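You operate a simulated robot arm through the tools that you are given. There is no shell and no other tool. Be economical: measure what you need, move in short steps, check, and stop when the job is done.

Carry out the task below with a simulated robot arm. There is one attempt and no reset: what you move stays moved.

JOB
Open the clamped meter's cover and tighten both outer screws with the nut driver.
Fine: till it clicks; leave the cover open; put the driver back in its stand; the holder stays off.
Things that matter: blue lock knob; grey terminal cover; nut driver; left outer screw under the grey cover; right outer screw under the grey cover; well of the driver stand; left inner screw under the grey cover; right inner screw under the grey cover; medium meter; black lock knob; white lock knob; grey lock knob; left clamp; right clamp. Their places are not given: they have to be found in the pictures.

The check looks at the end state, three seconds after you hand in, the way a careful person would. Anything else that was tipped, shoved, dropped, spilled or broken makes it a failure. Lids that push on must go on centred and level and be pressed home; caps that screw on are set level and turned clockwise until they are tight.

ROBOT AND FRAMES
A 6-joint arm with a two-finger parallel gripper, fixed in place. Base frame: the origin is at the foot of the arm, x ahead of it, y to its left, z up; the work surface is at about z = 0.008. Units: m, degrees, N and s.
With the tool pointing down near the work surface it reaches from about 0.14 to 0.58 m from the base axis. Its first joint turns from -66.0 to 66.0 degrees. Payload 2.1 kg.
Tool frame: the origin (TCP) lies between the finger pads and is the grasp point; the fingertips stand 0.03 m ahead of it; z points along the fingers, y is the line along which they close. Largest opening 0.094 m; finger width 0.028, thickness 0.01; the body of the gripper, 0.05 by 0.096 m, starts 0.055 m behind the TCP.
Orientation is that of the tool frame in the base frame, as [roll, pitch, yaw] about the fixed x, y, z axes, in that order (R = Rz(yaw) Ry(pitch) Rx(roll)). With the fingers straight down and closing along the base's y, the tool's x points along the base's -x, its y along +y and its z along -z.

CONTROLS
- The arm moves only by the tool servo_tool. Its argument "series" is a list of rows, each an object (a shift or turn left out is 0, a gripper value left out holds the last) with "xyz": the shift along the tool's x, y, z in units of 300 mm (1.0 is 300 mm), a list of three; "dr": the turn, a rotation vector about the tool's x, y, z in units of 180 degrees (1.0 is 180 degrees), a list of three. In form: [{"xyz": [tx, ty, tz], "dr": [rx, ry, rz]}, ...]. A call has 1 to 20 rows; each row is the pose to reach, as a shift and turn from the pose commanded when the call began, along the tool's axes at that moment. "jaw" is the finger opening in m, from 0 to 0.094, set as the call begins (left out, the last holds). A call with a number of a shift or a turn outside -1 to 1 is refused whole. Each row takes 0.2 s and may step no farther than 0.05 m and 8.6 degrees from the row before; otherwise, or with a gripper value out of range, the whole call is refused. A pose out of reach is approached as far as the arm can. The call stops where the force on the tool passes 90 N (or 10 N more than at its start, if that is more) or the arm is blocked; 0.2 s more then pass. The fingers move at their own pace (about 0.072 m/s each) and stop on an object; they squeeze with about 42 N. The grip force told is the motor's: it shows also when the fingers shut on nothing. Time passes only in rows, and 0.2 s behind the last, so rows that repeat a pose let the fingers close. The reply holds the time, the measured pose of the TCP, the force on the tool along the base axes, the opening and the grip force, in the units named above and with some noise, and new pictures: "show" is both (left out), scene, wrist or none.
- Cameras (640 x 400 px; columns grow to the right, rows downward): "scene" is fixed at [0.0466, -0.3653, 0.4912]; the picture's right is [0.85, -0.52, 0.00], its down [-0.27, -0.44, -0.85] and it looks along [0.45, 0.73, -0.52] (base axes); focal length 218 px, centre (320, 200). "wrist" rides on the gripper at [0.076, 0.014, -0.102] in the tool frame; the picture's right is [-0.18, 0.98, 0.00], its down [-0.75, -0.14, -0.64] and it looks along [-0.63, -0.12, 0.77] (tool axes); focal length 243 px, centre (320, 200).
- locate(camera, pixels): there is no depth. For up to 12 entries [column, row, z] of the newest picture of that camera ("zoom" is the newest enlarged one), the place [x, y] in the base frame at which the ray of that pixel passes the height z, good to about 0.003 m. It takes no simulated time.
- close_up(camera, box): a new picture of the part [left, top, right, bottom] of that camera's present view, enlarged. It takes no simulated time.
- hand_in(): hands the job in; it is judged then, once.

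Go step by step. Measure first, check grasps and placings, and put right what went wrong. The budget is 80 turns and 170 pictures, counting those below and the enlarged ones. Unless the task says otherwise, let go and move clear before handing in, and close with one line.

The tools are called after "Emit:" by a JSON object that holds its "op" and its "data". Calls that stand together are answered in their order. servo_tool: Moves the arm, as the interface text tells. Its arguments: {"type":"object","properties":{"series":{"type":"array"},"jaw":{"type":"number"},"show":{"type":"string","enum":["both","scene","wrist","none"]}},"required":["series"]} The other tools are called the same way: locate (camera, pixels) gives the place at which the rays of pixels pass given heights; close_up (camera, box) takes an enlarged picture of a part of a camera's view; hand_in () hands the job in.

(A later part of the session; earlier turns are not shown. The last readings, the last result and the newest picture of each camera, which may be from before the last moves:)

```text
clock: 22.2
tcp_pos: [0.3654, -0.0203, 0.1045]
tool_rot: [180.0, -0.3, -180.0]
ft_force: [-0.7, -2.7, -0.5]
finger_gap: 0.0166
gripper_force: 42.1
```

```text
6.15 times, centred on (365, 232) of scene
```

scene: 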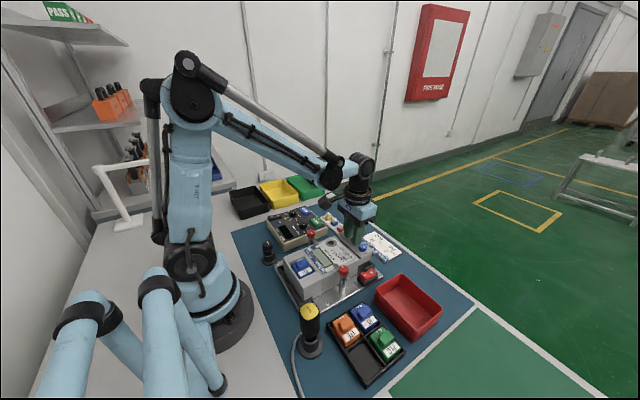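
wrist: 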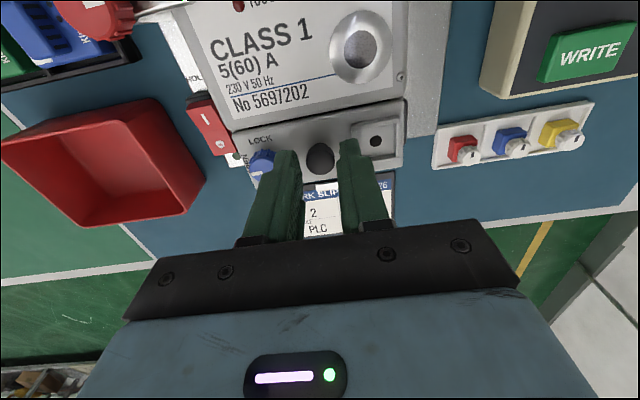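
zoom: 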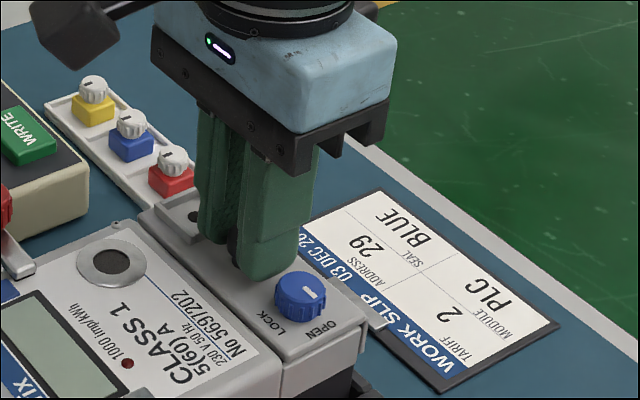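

Gripped at 16.6 mm. I'll lift straight up 5 mm and read the force and the tilt of the cover.

Emit:
{"op": "servo_tool", "data": {"series": [{"xyz": [0, 0, -0.007]}, {"xyz": [0, 0, -0.014]}, {"xyz": [0, 0, -0.02]}, {"xyz": [0, 0, -0.02]}], "show": "none"}}

Emit:
{"op": "close_up", "data": {"camera": "wrist", "box": [230, 90, 430, 230]}}

Emit:
{"op": "close_up", "data": {"camera": "scene", "box": [325, 200, 405, 265]}}

```text
clock: 23.2
tcp_pos: [0.3652, -0.0199, 0.1101]
tool_rot: [180.0, -0.3, 180.0]
ft_force: [-1.4, 3.1, -28.2]
finger_gap: 0.0171
gripper_force: 41.7
```

```text
2.86 times, centred on (330, 160) of wrist
```

zoom: 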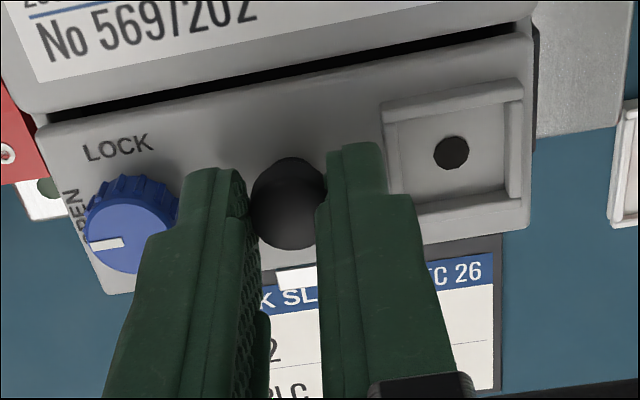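

```text
6.15 times, centred on (365, 232) of scene
```

zoom: 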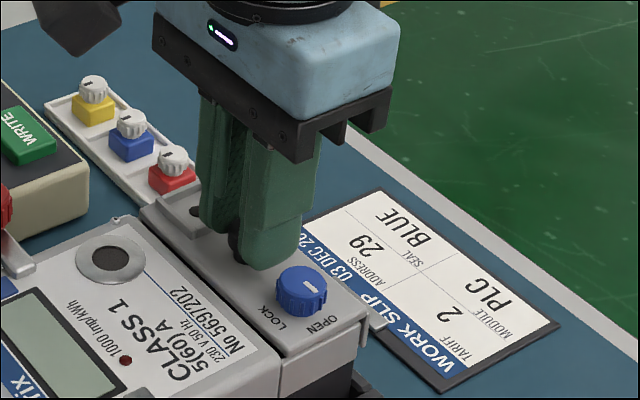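

The cover follows and a dark gap opens on the meter side. I'll enlarge the cover's end in the scene view to see which edge rises.

Emit:
{"op": "close_up", "data": {"camera": "scene", "box": [340, 235, 385, 265]}}

Emit:
{"op": "servo_tool", "data": {"series": [{"xyz": [0, 0, -0.007]}, {"xyz": [0, 0, -0.014]}, {"xyz": [0, 0, -0.02]}, {"xyz": [0, 0, -0.02]}], "show": "wrist"}}

Emit:
{"op": "close_up", "data": {"camera": "scene", "box": [340, 235, 385, 265]}}

```text
13.33 times, centred on (362, 250) of scene
```

zoom: 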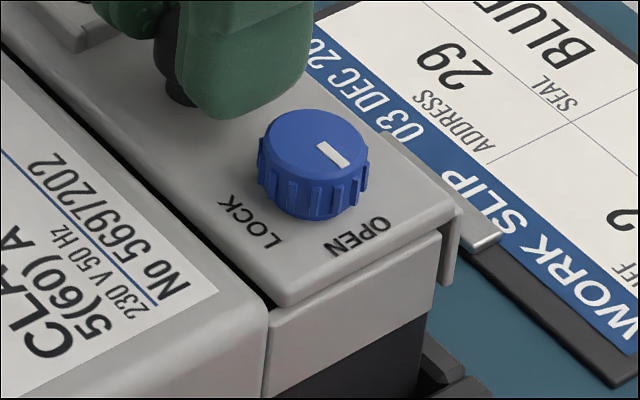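

```text
clock: 24.2
tcp_pos: [0.366, -0.0217, 0.1173]
tool_rot: [-180.0, -0.3, 180.0]
ft_force: [-0.4, 6.8, -27.8]
finger_gap: 0.017
gripper_force: 42.2
```

wrist: 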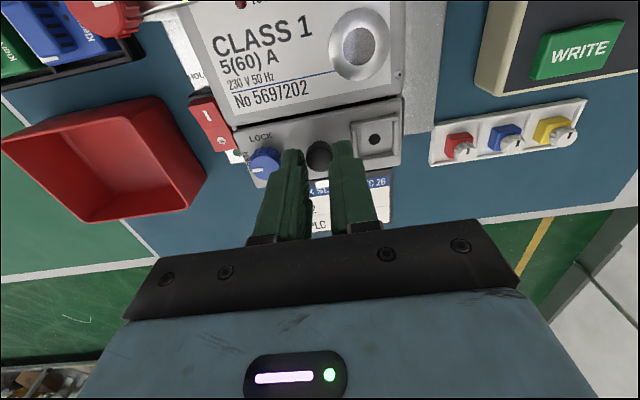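

```text
13.33 times, centred on (362, 250) of scene
```

zoom: 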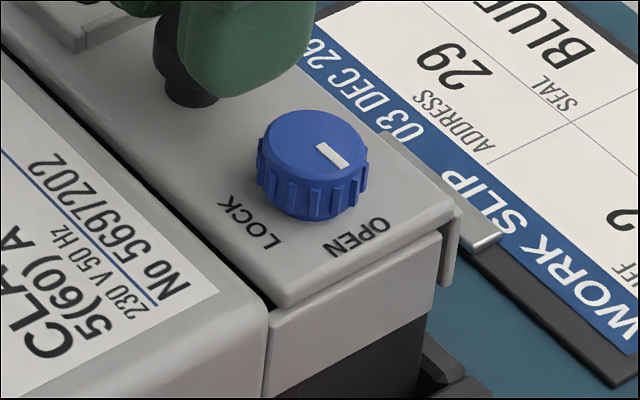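

The fingers slipped up the knob head at about 28 N and the cover stayed at its popped position. I'll regrip lower on the head and test whether it moves along +x.

Emit:
{"op": "servo_tool", "data": {"jaw": 0.025, "series": [{"xyz": [0, 0, 0]}, {"xyz": [0, 0.002, 0]}, {"xyz": [0, 0.002, 0.015]}, {"xyz": [0, 0.002, 0.035]}, {"xyz": [0, 0.002, 0.035]}], "show": "none"}}

Emit:
{"op": "servo_tool", "data": {"jaw": 0.0, "series": [{"xyz": [0, 0, 0]}, {"xyz": [0, 0, 0]}, {"xyz": [0, 0, 0]}], "show": "wrist"}}

Emit:
{"op": "close_up", "data": {"camera": "scene", "box": [340, 235, 385, 265]}}

```text
clock: 25.4
tcp_pos: [0.3659, -0.0194, 0.1066]
tool_rot: [179.9, -0.2, -180.0]
ft_force: [-0.4, 0.3, -0.8]
finger_gap: 0.0249
gripper_force: 0.1
```

```text
clock: 26.2
tcp_pos: [0.3658, -0.0205, 0.1067]
tool_rot: [179.9, -0.3, -180.0]
ft_force: [0.0, 0.6, -0.5]
finger_gap: 0.0165
gripper_force: 41.7
```

wrist: 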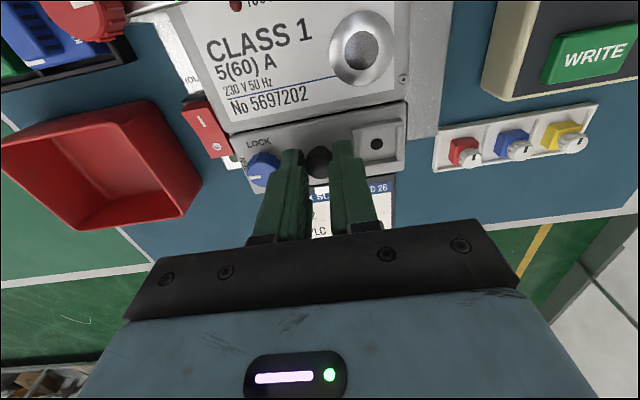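

```text
13.33 times, centred on (362, 250) of scene
```

zoom: 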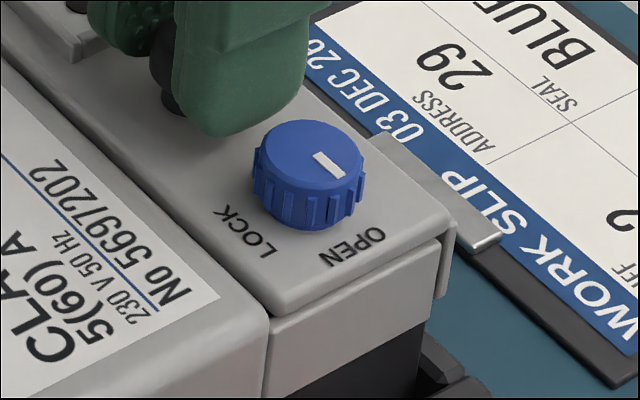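

The cover dropped back when the grip eased, so it moves only a few millimetres. I'll compare its four corners before and after a small lift.

Emit:
{"op": "close_up", "data": {"camera": "wrist", "box": [215, 85, 425, 215]}}

Emit:
{"op": "servo_tool", "data": {"series": [{"xyz": [0, 0, -0.006]}, {"xyz": [0, 0, -0.012]}, {"xyz": [0, 0, -0.012]}], "show": "wrist"}}

Emit:
{"op": "close_up", "data": {"camera": "wrist", "box": [215, 85, 425, 215]}}

Emit:
{"op": "close_up", "data": {"camera": "scene", "box": [320, 215, 385, 265]}}

```text
3.05 times, centred on (320, 150) of wrist
```

zoom: 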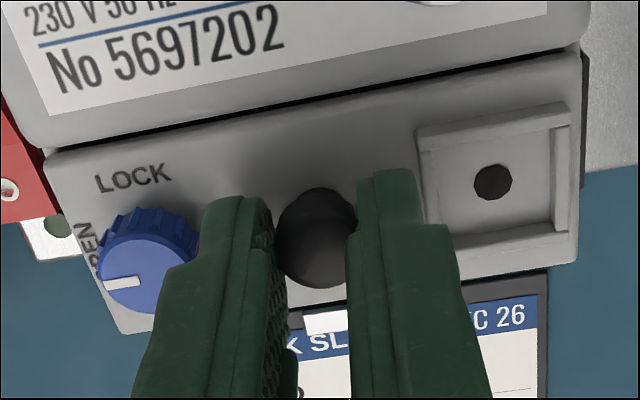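

```text
clock: 27.0
tcp_pos: [0.3664, -0.0202, 0.1095]
tool_rot: [-179.8, -0.4, 180.0]
ft_force: [-1.1, -3.6, -29.2]
finger_gap: 0.0168
gripper_force: 42.5
```

wrist: 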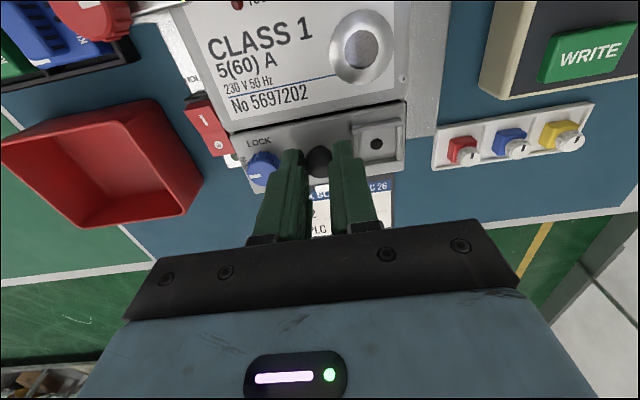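

```text
3.05 times, centred on (320, 150) of wrist
```

zoom: 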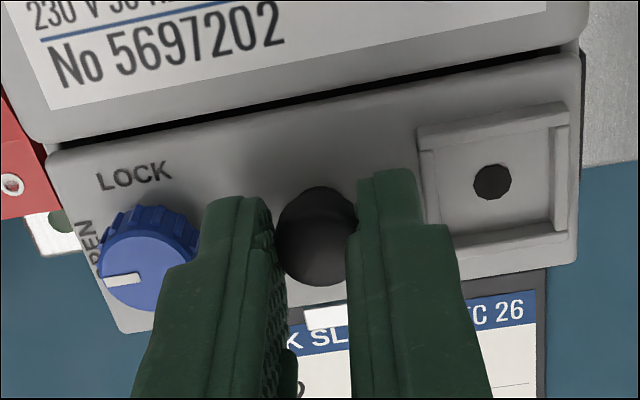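

```text
8.00 times, centred on (352, 240) of scene
```

zoom: 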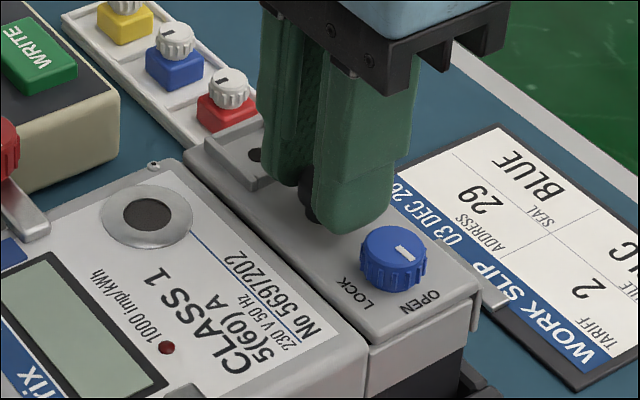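

A 3 mm rise already gives −29 N, near the friction limit. I'll push the knob 4 mm along +x while keeping the lift, and see whether it yields.

Emit:
{"op": "servo_tool", "data": {"series": [{"xyz": [-0.007, 0, 0]}, {"xyz": [-0.014, 0, 0]}, {"xyz": [-0.014, 0, 0]}], "show": "none"}}

Emit:
{"op": "close_up", "data": {"camera": "wrist", "box": [215, 85, 425, 215]}}

Emit:
{"op": "close_up", "data": {"camera": "scene", "box": [340, 235, 385, 265]}}

```text
clock: 27.8
tcp_pos: [0.3701, -0.0204, 0.1109]
tool_rot: [180.0, -0.4, -180.0]
ft_force: [-0.8, -3.2, -16.1]
finger_gap: 0.0169
gripper_force: 41.7
```

```text
3.05 times, centred on (320, 150) of wrist
```

zoom: 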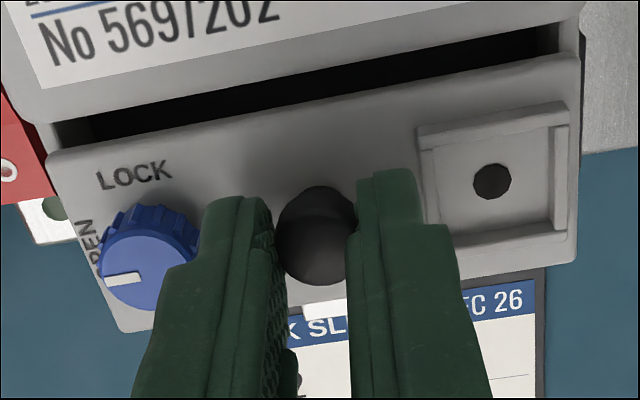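

```text
13.33 times, centred on (362, 250) of scene
```

zoom: 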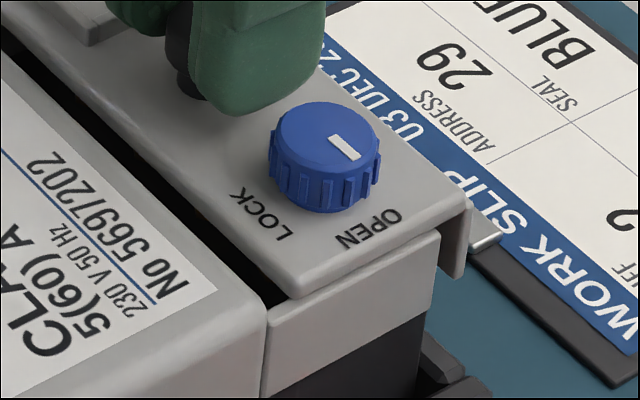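

The cover slides freely along +x with no x-force and the gap widens, so it is a sliding cover. I'll ease the lift and keep sliding.

Emit:
{"op": "servo_tool", "data": {"series": [{"xyz": [-0.015, 0, 0.006]}, {"xyz": [-0.03, 0, 0.006]}, {"xyz": [-0.045, 0, 0.006]}, {"xyz": [-0.06, 0, 0.006]}, {"xyz": [-0.06, 0, 0.006]}], "show": "both"}}

Emit:
{"op": "close_up", "data": {"camera": "wrist", "box": [215, 65, 425, 215]}}

Emit:
{"op": "close_up", "data": {"camera": "scene", "box": [335, 225, 395, 265]}}

```text
clock: 29.0
tcp_pos: [0.3885, -0.0205, 0.1082]
tool_rot: [-180.0, -0.3, -180.0]
ft_force: [0.3, -0.9, 0.6]
finger_gap: 0.0166
gripper_force: 42.2
```

scene: 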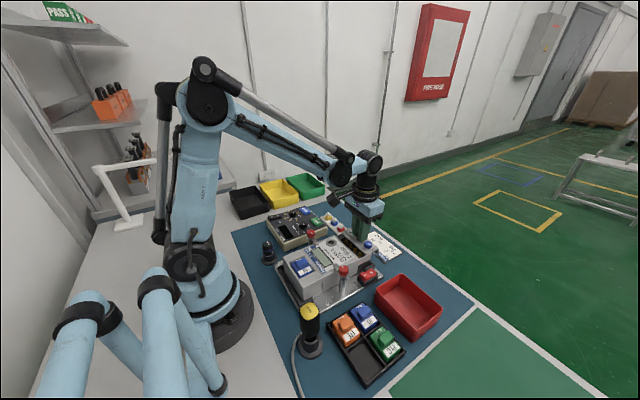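
wrist: 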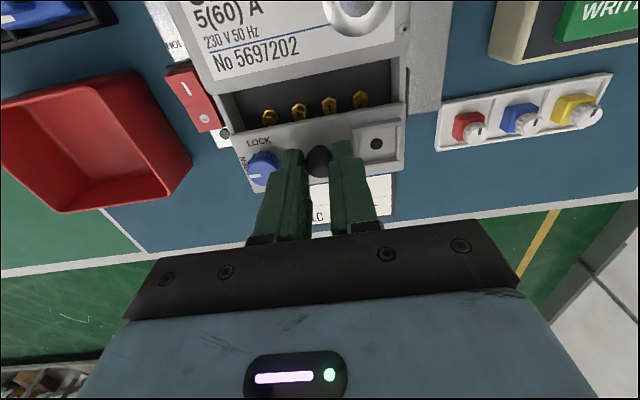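

```text
2.67 times, centred on (320, 140) of wrist
```

zoom: 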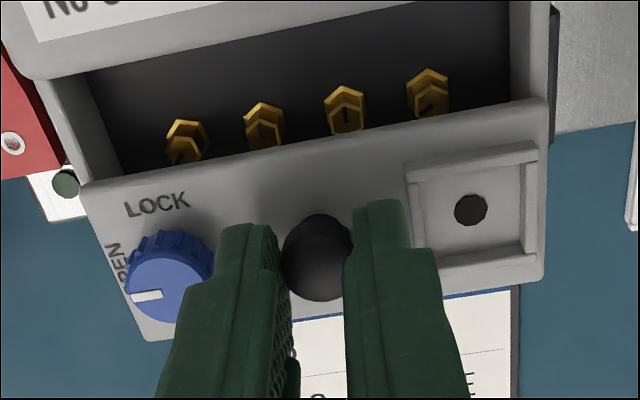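

```text
10.00 times, centred on (365, 245) of scene
```

zoom: 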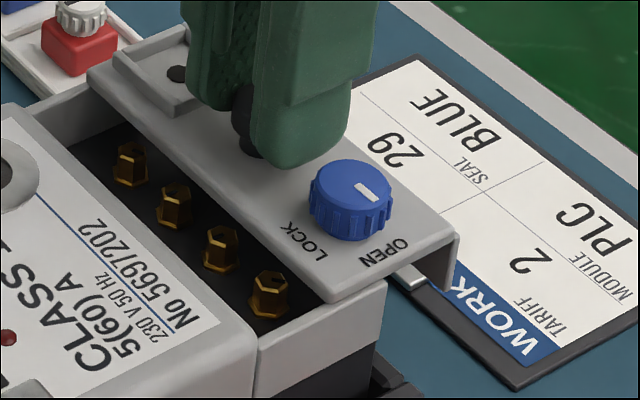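

Four brass hex screws are exposed. I'll slide on in small steps to give the driver room, watching for an end stop.

Emit:
{"op": "servo_tool", "data": {"series": [{"xyz": [-0.012, 0, 0]}, {"xyz": [-0.024, 0, 0]}, {"xyz": [-0.036, 0, 0]}, {"xyz": [-0.048, 0, 0]}, {"xyz": [-0.048, 0, 0]}], "show": "wrist"}}

Emit:
{"op": "close_up", "data": {"camera": "scene", "box": [335, 225, 395, 265]}}

```text
clock: 30.2
tcp_pos: [0.4023, -0.0205, 0.1087]
tool_rot: [180.0, -0.3, 180.0]
ft_force: [-0.7, -0.5, -0.9]
finger_gap: 0.0166
gripper_force: 41.9
```

wrist: 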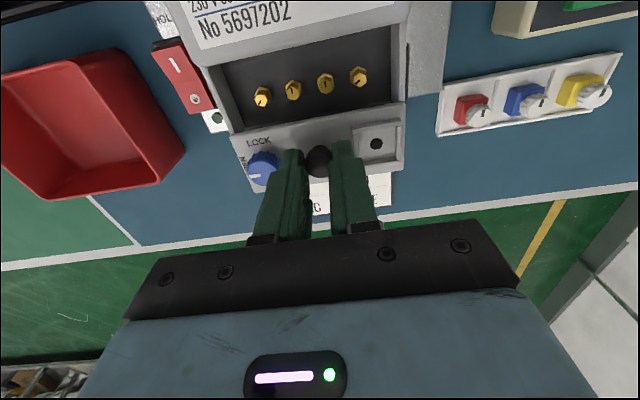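

```text
10.00 times, centred on (365, 245) of scene
```

zoom: 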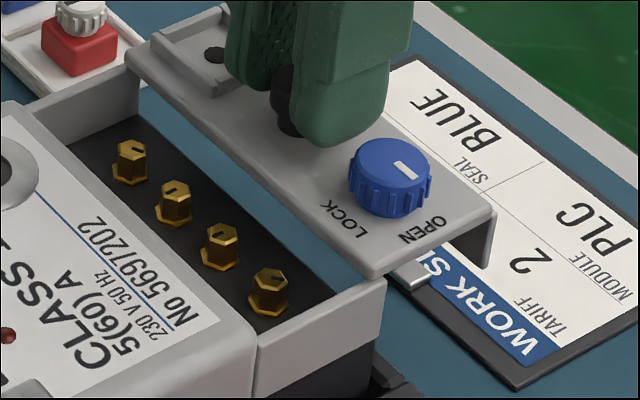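

Still no stop at 37 mm of travel. I'll try a little more, since fully open is safest for the check.

Emit:
{"op": "servo_tool", "data": {"series": [{"xyz": [-0.006, 0, 0]}, {"xyz": [-0.012, 0, 0]}, {"xyz": [-0.018, 0, 0]}, {"xyz": [-0.018, 0, 0]}], "show": "none"}}

Emit:
{"op": "close_up", "data": {"camera": "scene", "box": [335, 225, 395, 265]}}

```text
clock: 31.2
tcp_pos: [0.408, -0.0217, 0.1073]
tool_rot: [179.9, -0.3, -180.0]
ft_force: [-0.1, 1.2, 0.3]
finger_gap: 0.0171
gripper_force: 42.0
```

```text
10.00 times, centred on (365, 245) of scene
```

zoom: 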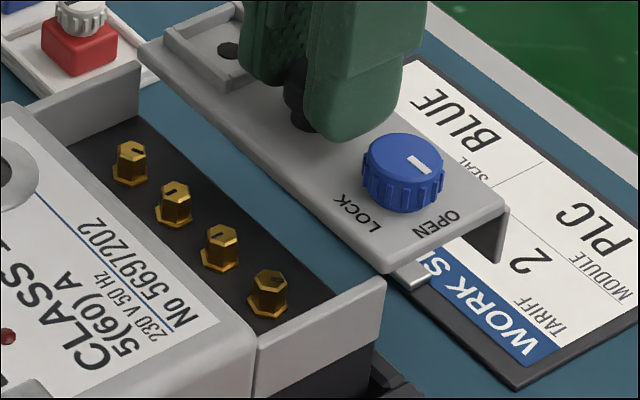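

The rail resisted 28 N of upward pull, so the cover is guided. One more nudge to look for the stop.

Emit:
{"op": "servo_tool", "data": {"series": [{"xyz": [-0.007, 0, 0]}, {"xyz": [-0.014, 0, 0]}, {"xyz": [-0.021, 0, 0]}, {"xyz": [-0.021, 0, 0]}], "show": "none"}}

Emit:
{"op": "close_up", "data": {"camera": "scene", "box": [335, 225, 395, 265]}}

```text
clock: 32.2
tcp_pos: [0.4112, -0.0199, 0.1065]
tool_rot: [180.0, -0.9, 180.0]
ft_force: [-26.0, -0.8, -8.2]
finger_gap: 0.0169
gripper_force: 42.2
```

```text
10.00 times, centred on (365, 245) of scene
```

zoom: 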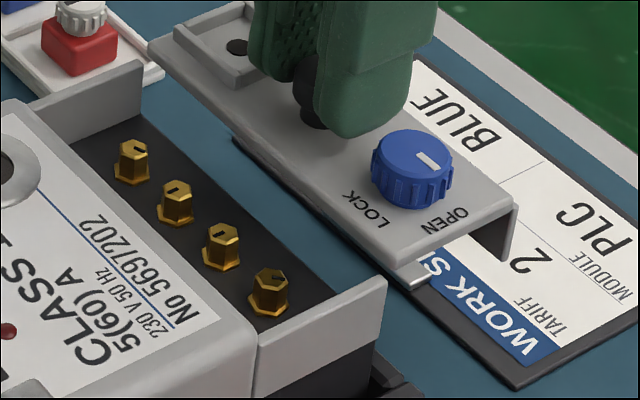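

−26 N along x means the end stop is reached and the cover is fully open. I'll relax, release and rise.

Emit:
{"op": "servo_tool", "data": {"jaw": 0.025, "series": [{"xyz": [0.008, 0, 0]}, {"xyz": [0.008, 0, 0]}, {"xyz": [0.008, 0, -0.07]}, {"xyz": [0.008, 0, -0.2]}, {"xyz": [0.008, 0, -0.35]}, {"xyz": [0.008, 0, -0.45]}, {"xyz": [0.008, 0, -0.45]}]}}

Emit:
{"op": "close_up", "data": {"camera": "scene", "box": [335, 225, 395, 265]}}

Emit:
{"op": "close_up", "data": {"camera": "scene", "box": [275, 290, 345, 370]}}

```text
clock: 33.8
tcp_pos: [0.4114, -0.0198, 0.2443]
tool_rot: [179.9, -0.3, -179.9]
ft_force: [0.4, 0.5, 0.3]
finger_gap: 0.0249
gripper_force: 0.0
```

scene: 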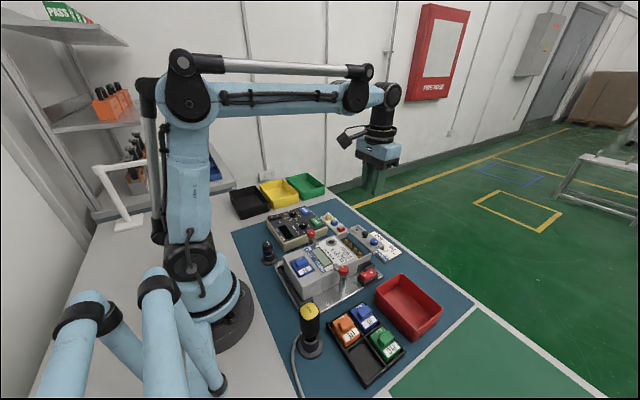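
wrist: 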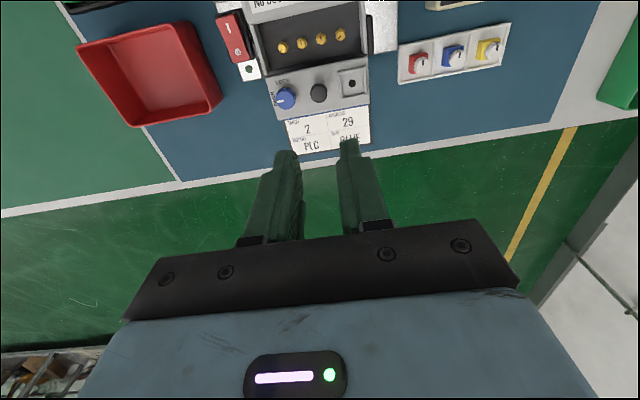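

```text
10.00 times, centred on (365, 245) of scene
```

zoom: 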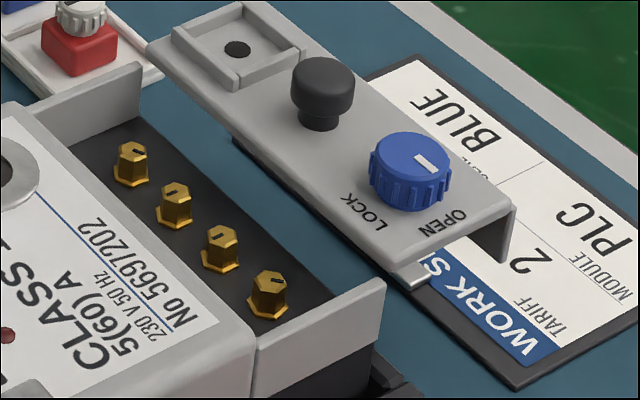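

```text
5.00 times, centred on (310, 330) of scene
```

zoom: 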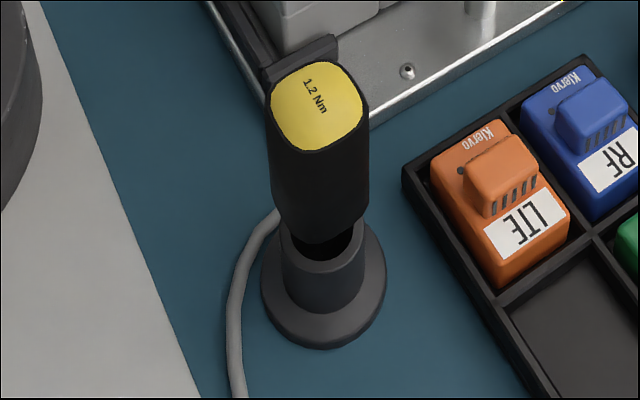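

The cover stays open. Now I'll locate the two outer screws from both cameras.

Emit:
{"op": "close_up", "data": {"camera": "wrist", "box": [260, 10, 360, 72]}}

Emit:
{"op": "locate", "data": {"camera": "scene", "pixels": [[346.2, 240, 0.05], [346.2, 240, 0.06], [346.2, 240, 0.07], [360, 252.9, 0.05], [360, 252.9, 0.06], [360, 252.9, 0.07]]}}

```text
6.40 times, centred on (310, 41) of wrist
```

zoom: 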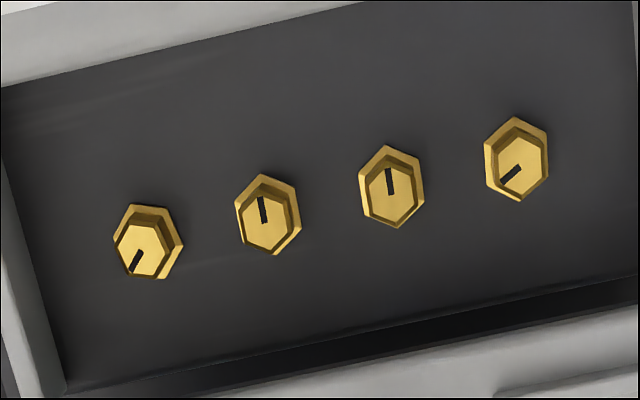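

```text
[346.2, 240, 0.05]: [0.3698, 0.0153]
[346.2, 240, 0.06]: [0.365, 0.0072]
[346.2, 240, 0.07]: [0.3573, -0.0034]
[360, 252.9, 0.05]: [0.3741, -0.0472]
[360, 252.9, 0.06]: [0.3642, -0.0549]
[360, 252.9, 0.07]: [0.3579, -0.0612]
```

Emit:
{"op": "locate", "data": {"camera": "zoom", "pixels": [[146, 247, 0.05], [146, 247, 0.06], [265, 221, 0.05], [390, 191, 0.05], [519, 162, 0.05], [519, 162, 0.06], [146, 247, 0.04], [519, 162, 0.04]]}}

Emit:
{"op": "locate", "data": {"camera": "scene", "pixels": [[311, 311, 0.13], [311, 311, 0.15], [311, 311, 0.17], [312, 343, 0.02], [312, 343, 0.04]]}}

```text
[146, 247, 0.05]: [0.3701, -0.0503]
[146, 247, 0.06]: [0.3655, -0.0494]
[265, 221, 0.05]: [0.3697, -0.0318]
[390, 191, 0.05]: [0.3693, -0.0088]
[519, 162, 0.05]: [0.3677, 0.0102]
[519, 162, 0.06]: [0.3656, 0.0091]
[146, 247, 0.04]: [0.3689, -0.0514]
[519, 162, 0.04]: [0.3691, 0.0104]
```

```text
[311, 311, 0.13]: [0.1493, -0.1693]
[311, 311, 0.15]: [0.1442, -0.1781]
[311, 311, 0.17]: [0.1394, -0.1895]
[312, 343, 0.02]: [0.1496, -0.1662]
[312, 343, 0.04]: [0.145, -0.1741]
```

The screw tops are at z≈0.056: left outer about (0.3675,-0.0505), right outer about (0.367,0.0105). Next I'll look at the driver from above.

Emit:
{"op": "servo_tool", "data": {"jaw": 0.06, "series": [{"xyz": [0.11, -0.08, -0.07]}, {"xyz": [0.22, -0.16, -0.13]}, {"xyz": [0.33, -0.24, -0.187]}, {"xyz": [0.44, -0.32, -0.187]}, {"xyz": [0.55, -0.4, -0.187]}, {"xyz": [0.66, -0.48, -0.187]}, {"xyz": [0.703, -0.5, -0.187]}, {"xyz": [0.703, -0.5, -0.187]}], "show": "wrist"}}

Emit:
{"op": "close_up", "data": {"camera": "wrist", "box": [230, 30, 430, 160]}}

```text
clock: 35.6
tcp_pos: [0.2009, -0.1706, 0.2995]
tool_rot: [-180.0, -0.3, -179.9]
ft_force: [0.0, -0.1, -0.3]
finger_gap: 0.0598
gripper_force: 0.0
```

wrist: 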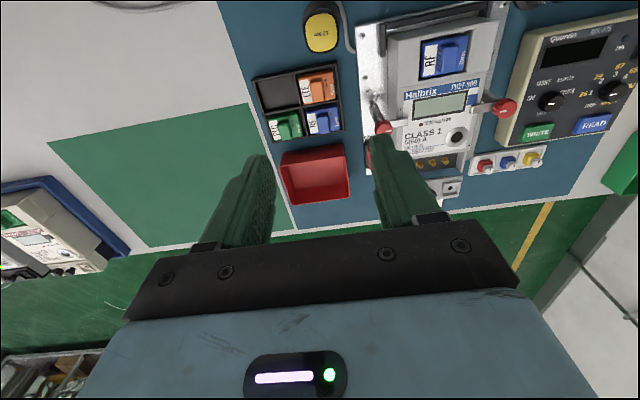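

```text
3.08 times, centred on (330, 95) of wrist
```

zoom: 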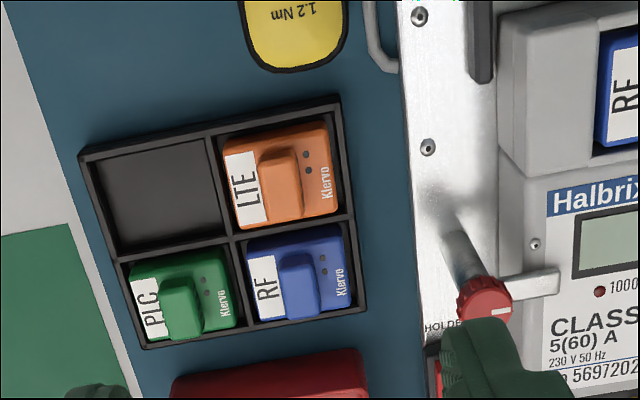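

The driver cap is at (322,33). I'll triangulate it against the scene view.

Emit:
{"op": "close_up", "data": {"camera": "wrist", "box": [280, 0, 370, 60]}}

Emit:
{"op": "locate", "data": {"camera": "wrist", "pixels": [[321, 33, 0.13], [321, 33, 0.15], [321, 33, 0.17], [305, 33, 0.15], [340, 30, 0.15], [321, 12, 0.15], [323, 53, 0.15]]}}

Emit:
{"op": "locate", "data": {"camera": "scene", "pixels": [[311, 311, 0.12], [311, 311, 0.13], [311, 311, 0.14], [311, 311, 0.15]]}}

```text
6.67 times, centred on (325, 30) of wrist
```

zoom: 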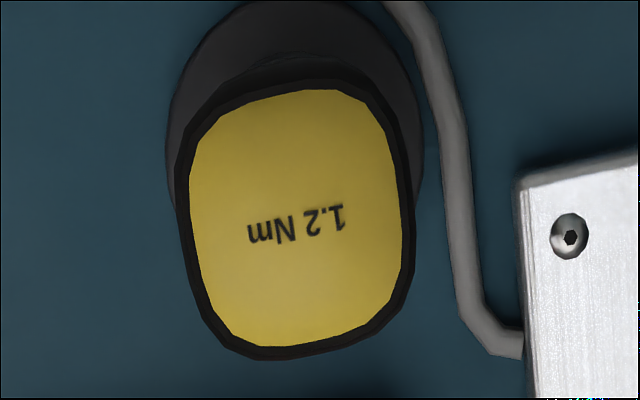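

```text
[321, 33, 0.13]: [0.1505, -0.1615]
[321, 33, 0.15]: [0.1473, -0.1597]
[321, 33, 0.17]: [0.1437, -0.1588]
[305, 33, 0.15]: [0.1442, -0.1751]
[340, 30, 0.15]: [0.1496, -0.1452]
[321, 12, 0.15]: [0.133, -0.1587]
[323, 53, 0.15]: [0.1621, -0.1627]
```

```text
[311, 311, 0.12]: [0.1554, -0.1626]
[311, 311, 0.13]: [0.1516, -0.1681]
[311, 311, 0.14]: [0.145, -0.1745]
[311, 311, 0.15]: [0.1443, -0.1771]
```

The views agree on the driver cap: centre about (0.152,-0.163), top at z≈0.123, about 33 mm square and aligned with the base axes. To leave nearly a full turn for tightening I'll grip it at yaw 270, fingers closing along x.

Emit:
{"op": "servo_tool", "data": {"jaw": 0.065, "series": [{"xyz": [0.014, 0.002, 0], "dr": [0, 0, -0.042]}, {"xyz": [0.028, 0.004, 0], "dr": [0, 0, -0.084]}, {"xyz": [0.042, 0.006, 0], "dr": [0, 0, -0.126]}, {"xyz": [0.056, 0.008, 0], "dr": [0, 0, -0.168]}, {"xyz": [0.07, 0.01, 0.03], "dr": [0, 0, -0.21]}, {"xyz": [0.084, 0.012, 0.06], "dr": [0, 0, -0.252]}, {"xyz": [0.098, 0.014, 0.1], "dr": [0, 0, -0.294]}, {"xyz": [0.112, 0.016, 0.14], "dr": [0, 0, -0.336]}, {"xyz": [0.126, 0.018, 0.18], "dr": [0, 0, -0.378]}, {"xyz": [0.14, 0.02, 0.22], "dr": [0, 0, -0.42]}, {"xyz": [0.155, 0.022, 0.26], "dr": [0, 0, -0.46]}, {"xyz": [0.163, 0.023, 0.3], "dr": [0, 0, -0.5]}, {"xyz": [0.163, 0.023, 0.3], "dr": [0, 0, -0.5]}]}}

Emit:
{"op": "close_up", "data": {"camera": "scene", "box": [240, 200, 400, 370]}}

```text
clock: 38.4
tcp_pos: [0.153, -0.1618, 0.2091]
tool_rot: [179.7, -0.1, -89.9]
ft_force: [0.2, 0.5, -0.6]
finger_gap: 0.0651
gripper_force: 0.1
```

scene: 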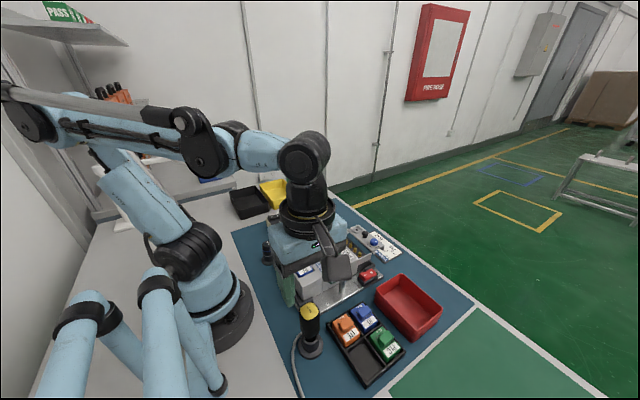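
wrist: 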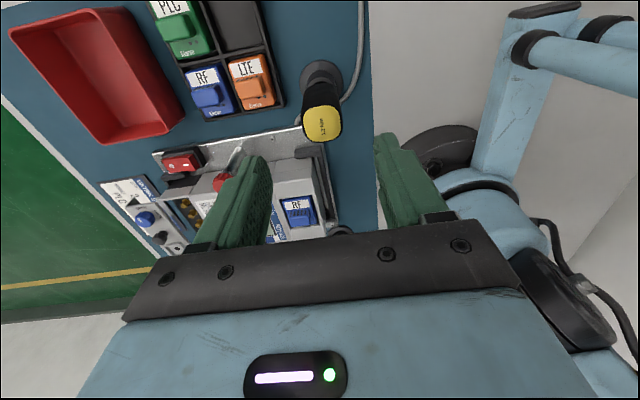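

```text
2.35 times, centred on (320, 285) of scene
```

zoom: 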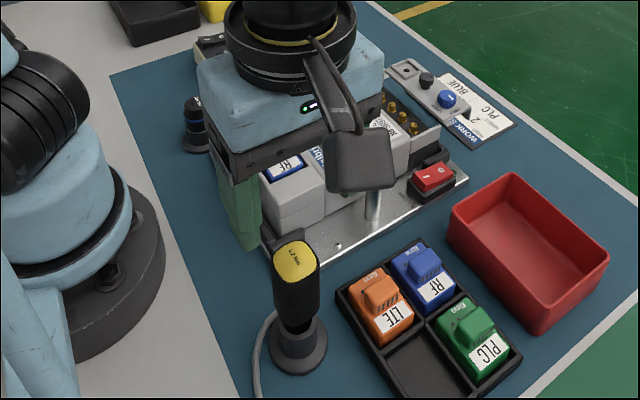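

Emit:
{"op": "locate", "data": {"camera": "wrist", "pixels": [[322, 123, 0.123], [303, 123, 0.123], [341, 123, 0.123], [322, 105, 0.123], [323, 141, 0.123], [322, 75, 0.01], [322, 123, 0.135]]}}

Emit:
{"op": "close_up", "data": {"camera": "wrist", "box": [270, 50, 390, 150]}}

```text
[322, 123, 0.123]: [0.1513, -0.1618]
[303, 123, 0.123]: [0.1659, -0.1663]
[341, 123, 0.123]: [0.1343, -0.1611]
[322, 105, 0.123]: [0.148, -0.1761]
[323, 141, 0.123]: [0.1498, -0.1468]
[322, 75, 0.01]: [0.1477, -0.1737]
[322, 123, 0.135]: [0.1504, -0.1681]
```

```text
4.00 times, centred on (330, 100) of wrist
```

zoom: 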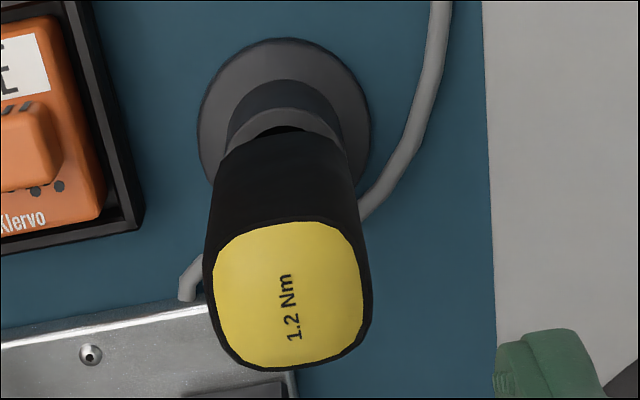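

The handle centre averages (0.151,-0.165). I'll lower around it with the tips at z≈0.063.

Emit:
{"op": "servo_tool", "data": {"jaw": 0.055, "series": [{"xyz": [0.01, 0.007, 0.1]}, {"xyz": [0.01, 0.007, 0.2]}, {"xyz": [0.01, 0.007, 0.28]}, {"xyz": [0.01, 0.007, 0.34]}, {"xyz": [0.01, 0.007, 0.385]}, {"xyz": [0.01, 0.007, 0.385]}]}}

Emit:
{"op": "close_up", "data": {"camera": "scene", "box": [260, 260, 360, 370]}}

Emit:
{"op": "close_up", "data": {"camera": "wrist", "box": [240, 50, 400, 240]}}

```text
clock: 39.8
tcp_pos: [0.1507, -0.1652, 0.0956]
tool_rot: [179.7, -0.1, -90.0]
ft_force: [-0.3, 0.7, -0.1]
finger_gap: 0.0549
gripper_force: 0.0
```

scene: 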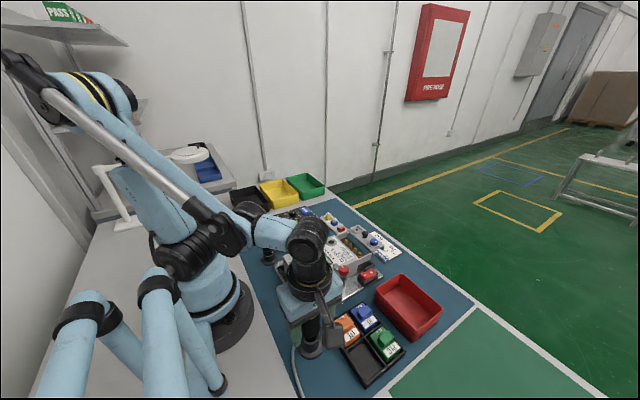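
wrist: 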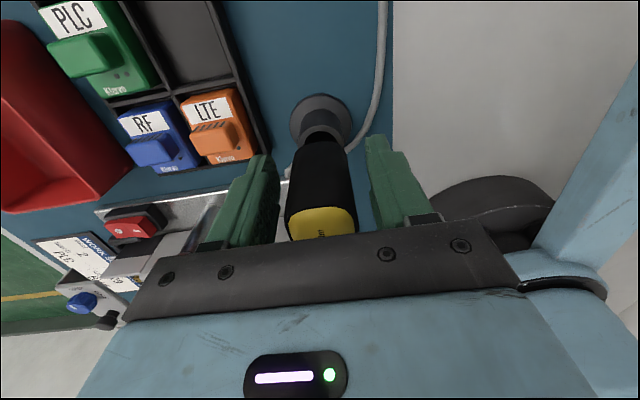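

```text
3.64 times, centred on (310, 315) of scene
```

zoom: 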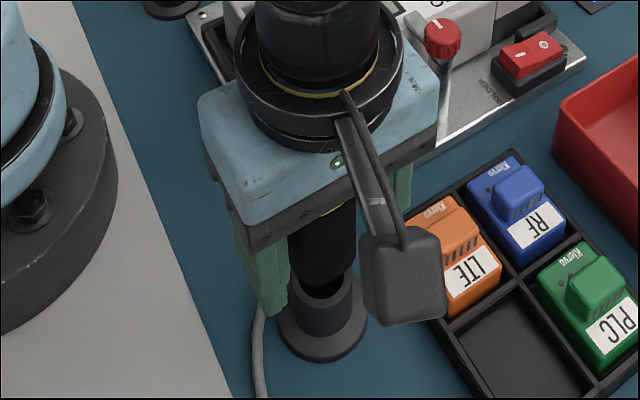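

```text
2.11 times, centred on (320, 145) of wrist
```

zoom: 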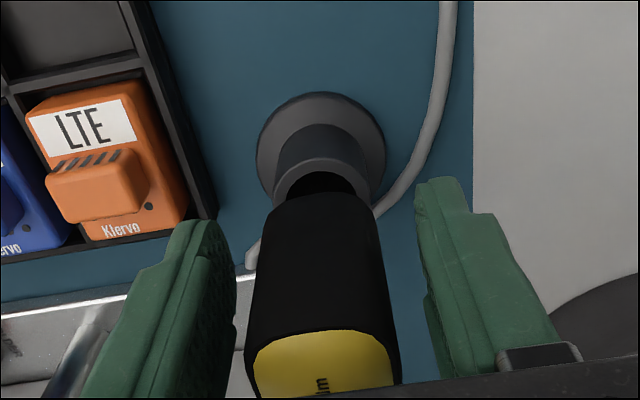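

The handle sits between the fingers, about 1.5 mm toward the left one. I'll correct that and close.

Emit:
{"op": "locate", "data": {"camera": "wrist", "pixels": [[322, 207, 0.13], [322, 207, 0.125], [286, 215, 0.125], [356, 208, 0.125]]}}

Emit:
{"op": "servo_tool", "data": {"jaw": 0.0, "series": [{"xyz": [0, -0.004, 0]}, {"xyz": [0, -0.004, 0]}, {"xyz": [0, -0.004, 0]}, {"xyz": [0, -0.004, 0]}], "show": "wrist"}}

```text
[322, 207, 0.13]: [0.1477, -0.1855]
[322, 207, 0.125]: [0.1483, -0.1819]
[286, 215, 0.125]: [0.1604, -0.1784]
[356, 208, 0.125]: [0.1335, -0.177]
```

```text
clock: 40.8
tcp_pos: [0.1508, -0.1648, 0.0958]
tool_rot: [179.7, 0.0, -90.0]
ft_force: [-0.2, -0.4, -0.7]
finger_gap: 0.0354
gripper_force: 40.1
```

wrist: 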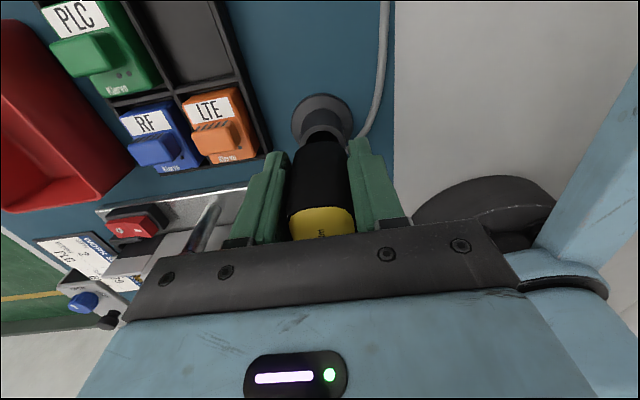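

Gripped at 35.4 mm, seated reference TCP (0.1508,-0.1648,0.0958) at yaw −90. I'll lift straight up and see the shaft.

Emit:
{"op": "servo_tool", "data": {"series": [{"xyz": [0, -0.004, -0.06]}, {"xyz": [0, -0.004, -0.12]}, {"xyz": [0, -0.004, -0.2]}, {"xyz": [0, -0.004, -0.3]}, {"xyz": [0, -0.004, -0.4]}, {"xyz": [0, -0.004, -0.5]}, {"xyz": [0, -0.004, -0.5]}]}}

Emit:
{"op": "close_up", "data": {"camera": "scene", "box": [250, 230, 370, 370]}}

```text
clock: 42.4
tcp_pos: [0.1532, -0.1663, 0.245]
tool_rot: [179.6, 0.0, -90.0]
ft_force: [0.5, -0.8, -1.8]
finger_gap: 0.0357
gripper_force: 40.0
```

scene: 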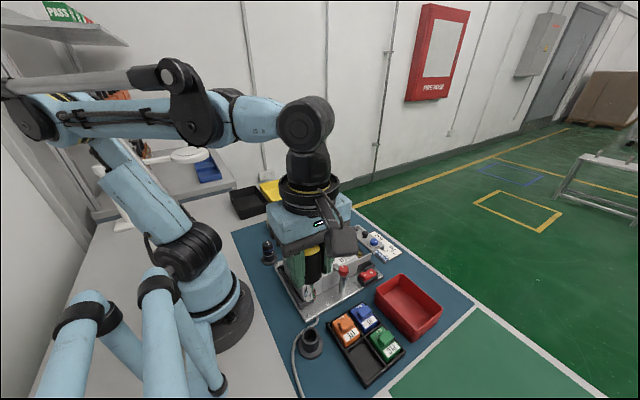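
wrist: 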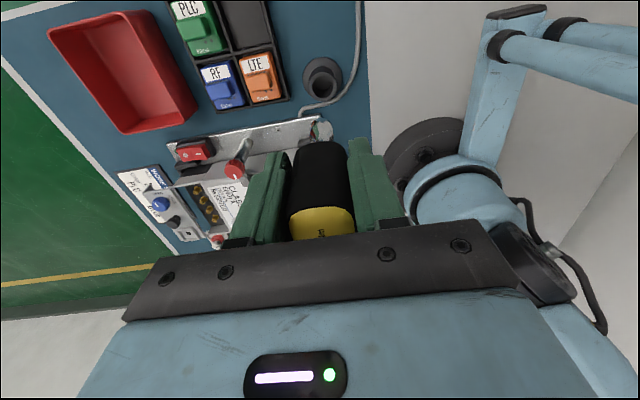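

```text
2.86 times, centred on (310, 300) of scene
```

zoom: 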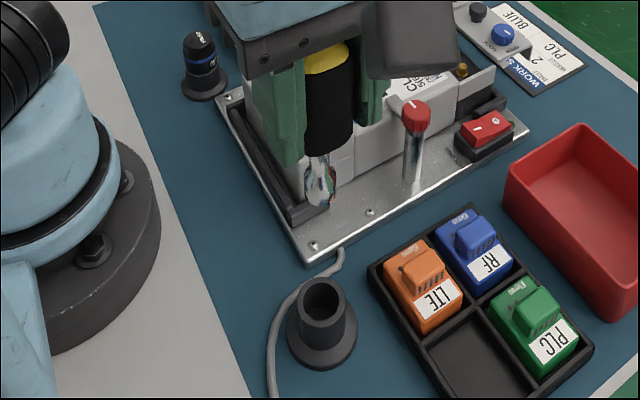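

The driver has a chrome socket about 38 mm long below the handle. I'll enlarge to estimate the tip position relative to the TCP.

Emit:
{"op": "close_up", "data": {"camera": "scene", "box": [280, 235, 350, 310]}}

Emit:
{"op": "close_up", "data": {"camera": "wrist", "box": [260, 90, 390, 240]}}

Emit:
{"op": "locate", "data": {"camera": "scene", "pixels": [[321.5, 302, 0.15], [321.5, 302, 0.16], [321.5, 302, 0.17], [321.5, 302, 0.18], [311, 350, 0.01], [310, 337, 0.04]]}}

```text
5.33 times, centred on (315, 272) of scene
```

zoom: 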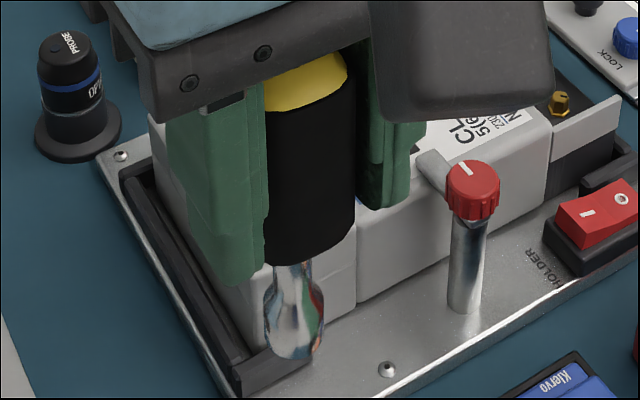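

```text
2.67 times, centred on (325, 165) of wrist
```

zoom: 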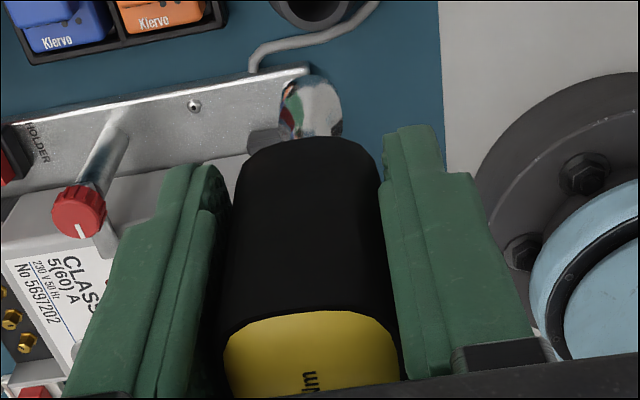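

```text
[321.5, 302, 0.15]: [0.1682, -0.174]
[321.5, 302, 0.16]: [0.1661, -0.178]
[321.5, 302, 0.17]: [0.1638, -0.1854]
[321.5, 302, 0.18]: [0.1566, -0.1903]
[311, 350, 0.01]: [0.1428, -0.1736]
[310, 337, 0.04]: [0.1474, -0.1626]
```

Emit:
{"op": "locate", "data": {"camera": "scene", "pixels": [[310.3, 300, 0.15], [310.3, 300, 0.16], [310.3, 300, 0.17], [310.3, 300, 0.18]]}}

Emit:
{"op": "locate", "data": {"camera": "wrist", "pixels": [[321, 125, 0.15], [321, 125, 0.16], [321, 125, 0.17], [321, 125, 0.18]]}}

```text
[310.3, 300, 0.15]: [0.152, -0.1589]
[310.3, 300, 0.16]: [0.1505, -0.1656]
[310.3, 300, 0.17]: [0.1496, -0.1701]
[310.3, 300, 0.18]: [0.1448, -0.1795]
```

```text
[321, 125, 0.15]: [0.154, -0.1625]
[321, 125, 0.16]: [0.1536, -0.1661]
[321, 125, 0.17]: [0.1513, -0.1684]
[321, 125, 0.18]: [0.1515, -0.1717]
```

The tip is laterally aligned with the TCP and about 84 mm below it. I'll carry the driver over the left outer screw and wind the wrist to yaw ≈335° for a long clockwise turn.

Emit:
{"op": "servo_tool", "data": {"series": [{"xyz": [-0.045, -0.085, 0], "dr": [0, 0, -0.02]}, {"xyz": [-0.09, -0.17, 0], "dr": [0, 0, -0.05]}, {"xyz": [-0.14, -0.255, 0], "dr": [0, 0, -0.09]}, {"xyz": [-0.19, -0.345, 0], "dr": [0, 0, -0.13]}, {"xyz": [-0.24, -0.435, 0], "dr": [0, 0, -0.17]}, {"xyz": [-0.29, -0.53, 0], "dr": [0, 0, -0.21]}, {"xyz": [-0.34, -0.62, 0.03], "dr": [0, 0, -0.25]}, {"xyz": [-0.386, -0.715, 0.07], "dr": [0, 0, -0.29]}, {"xyz": [-0.386, -0.715, 0.13], "dr": [0, 0, -0.33]}, {"xyz": [-0.386, -0.715, 0.133], "dr": [0, 0, -0.361]}, {"xyz": [-0.386, -0.715, 0.133], "dr": [0, 0, -0.361]}]}}

Emit:
{"op": "close_up", "data": {"camera": "scene", "box": [325, 190, 405, 265]}}

Emit:
{"op": "close_up", "data": {"camera": "wrist", "box": [220, 50, 420, 240]}}

```text
clock: 44.8
tcp_pos: [0.3681, -0.0502, 0.2029]
tool_rot: [179.9, 0.3, -25.0]
ft_force: [0.1, 0.4, -1.4]
finger_gap: 0.0355
gripper_force: 39.9
```

scene: 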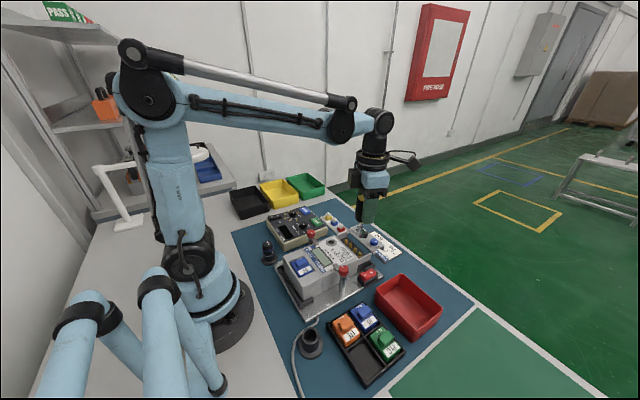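
wrist: 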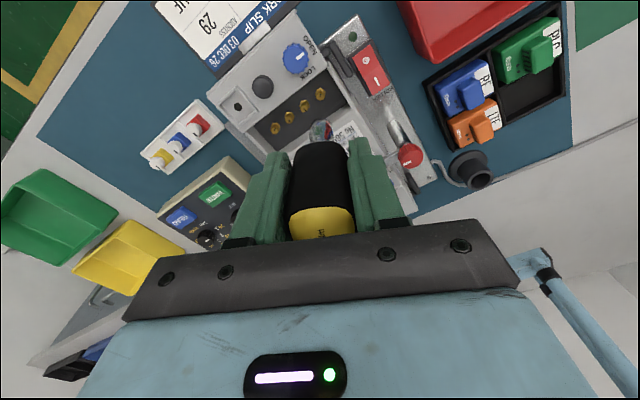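

```text
5.33 times, centred on (365, 228) of scene
```

zoom: 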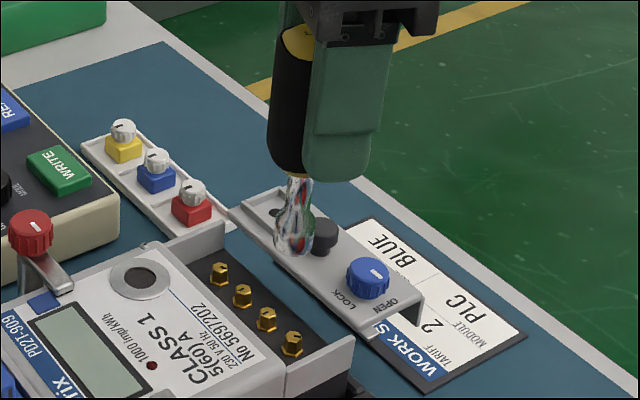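

```text
2.11 times, centred on (320, 145) of wrist
```

zoom: 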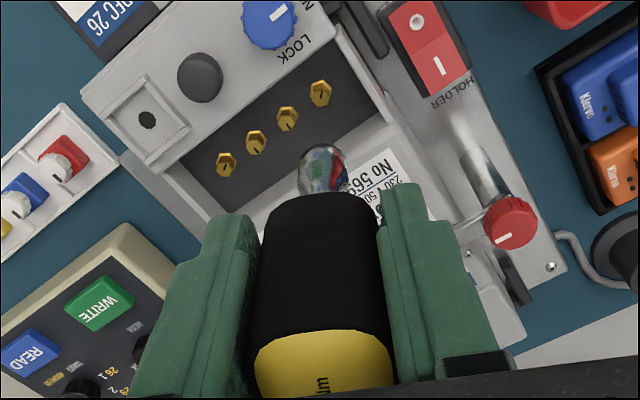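

I'll check the tip against the left outer screw in both views before lowering.

Emit:
{"op": "locate", "data": {"camera": "scene", "pixels": [[360.3, 236.5, 0.115], [360.3, 236.5, 0.12], [359.9, 252.8, 0.055], [359.9, 252.8, 0.06]]}}

Emit:
{"op": "locate", "data": {"camera": "wrist", "pixels": [[320.5, 94, 0.055], [320.5, 94, 0.06], [321.4, 130, 0.12], [321.4, 130, 0.115], [275.5, 129, 0.055]]}}

Emit:
{"op": "close_up", "data": {"camera": "wrist", "box": [260, 80, 360, 150]}}

```text
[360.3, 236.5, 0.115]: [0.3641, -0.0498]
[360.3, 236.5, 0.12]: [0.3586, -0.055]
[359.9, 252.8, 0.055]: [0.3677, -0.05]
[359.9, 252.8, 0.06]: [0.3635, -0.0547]
```

```text
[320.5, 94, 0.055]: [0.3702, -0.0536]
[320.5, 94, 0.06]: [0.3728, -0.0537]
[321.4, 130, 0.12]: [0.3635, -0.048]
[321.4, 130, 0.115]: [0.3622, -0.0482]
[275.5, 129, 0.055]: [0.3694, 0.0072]
```

```text
5.71 times, centred on (310, 115) of wrist
```

zoom: 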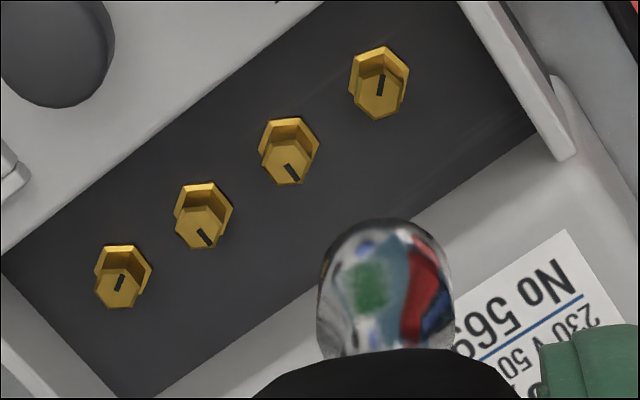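

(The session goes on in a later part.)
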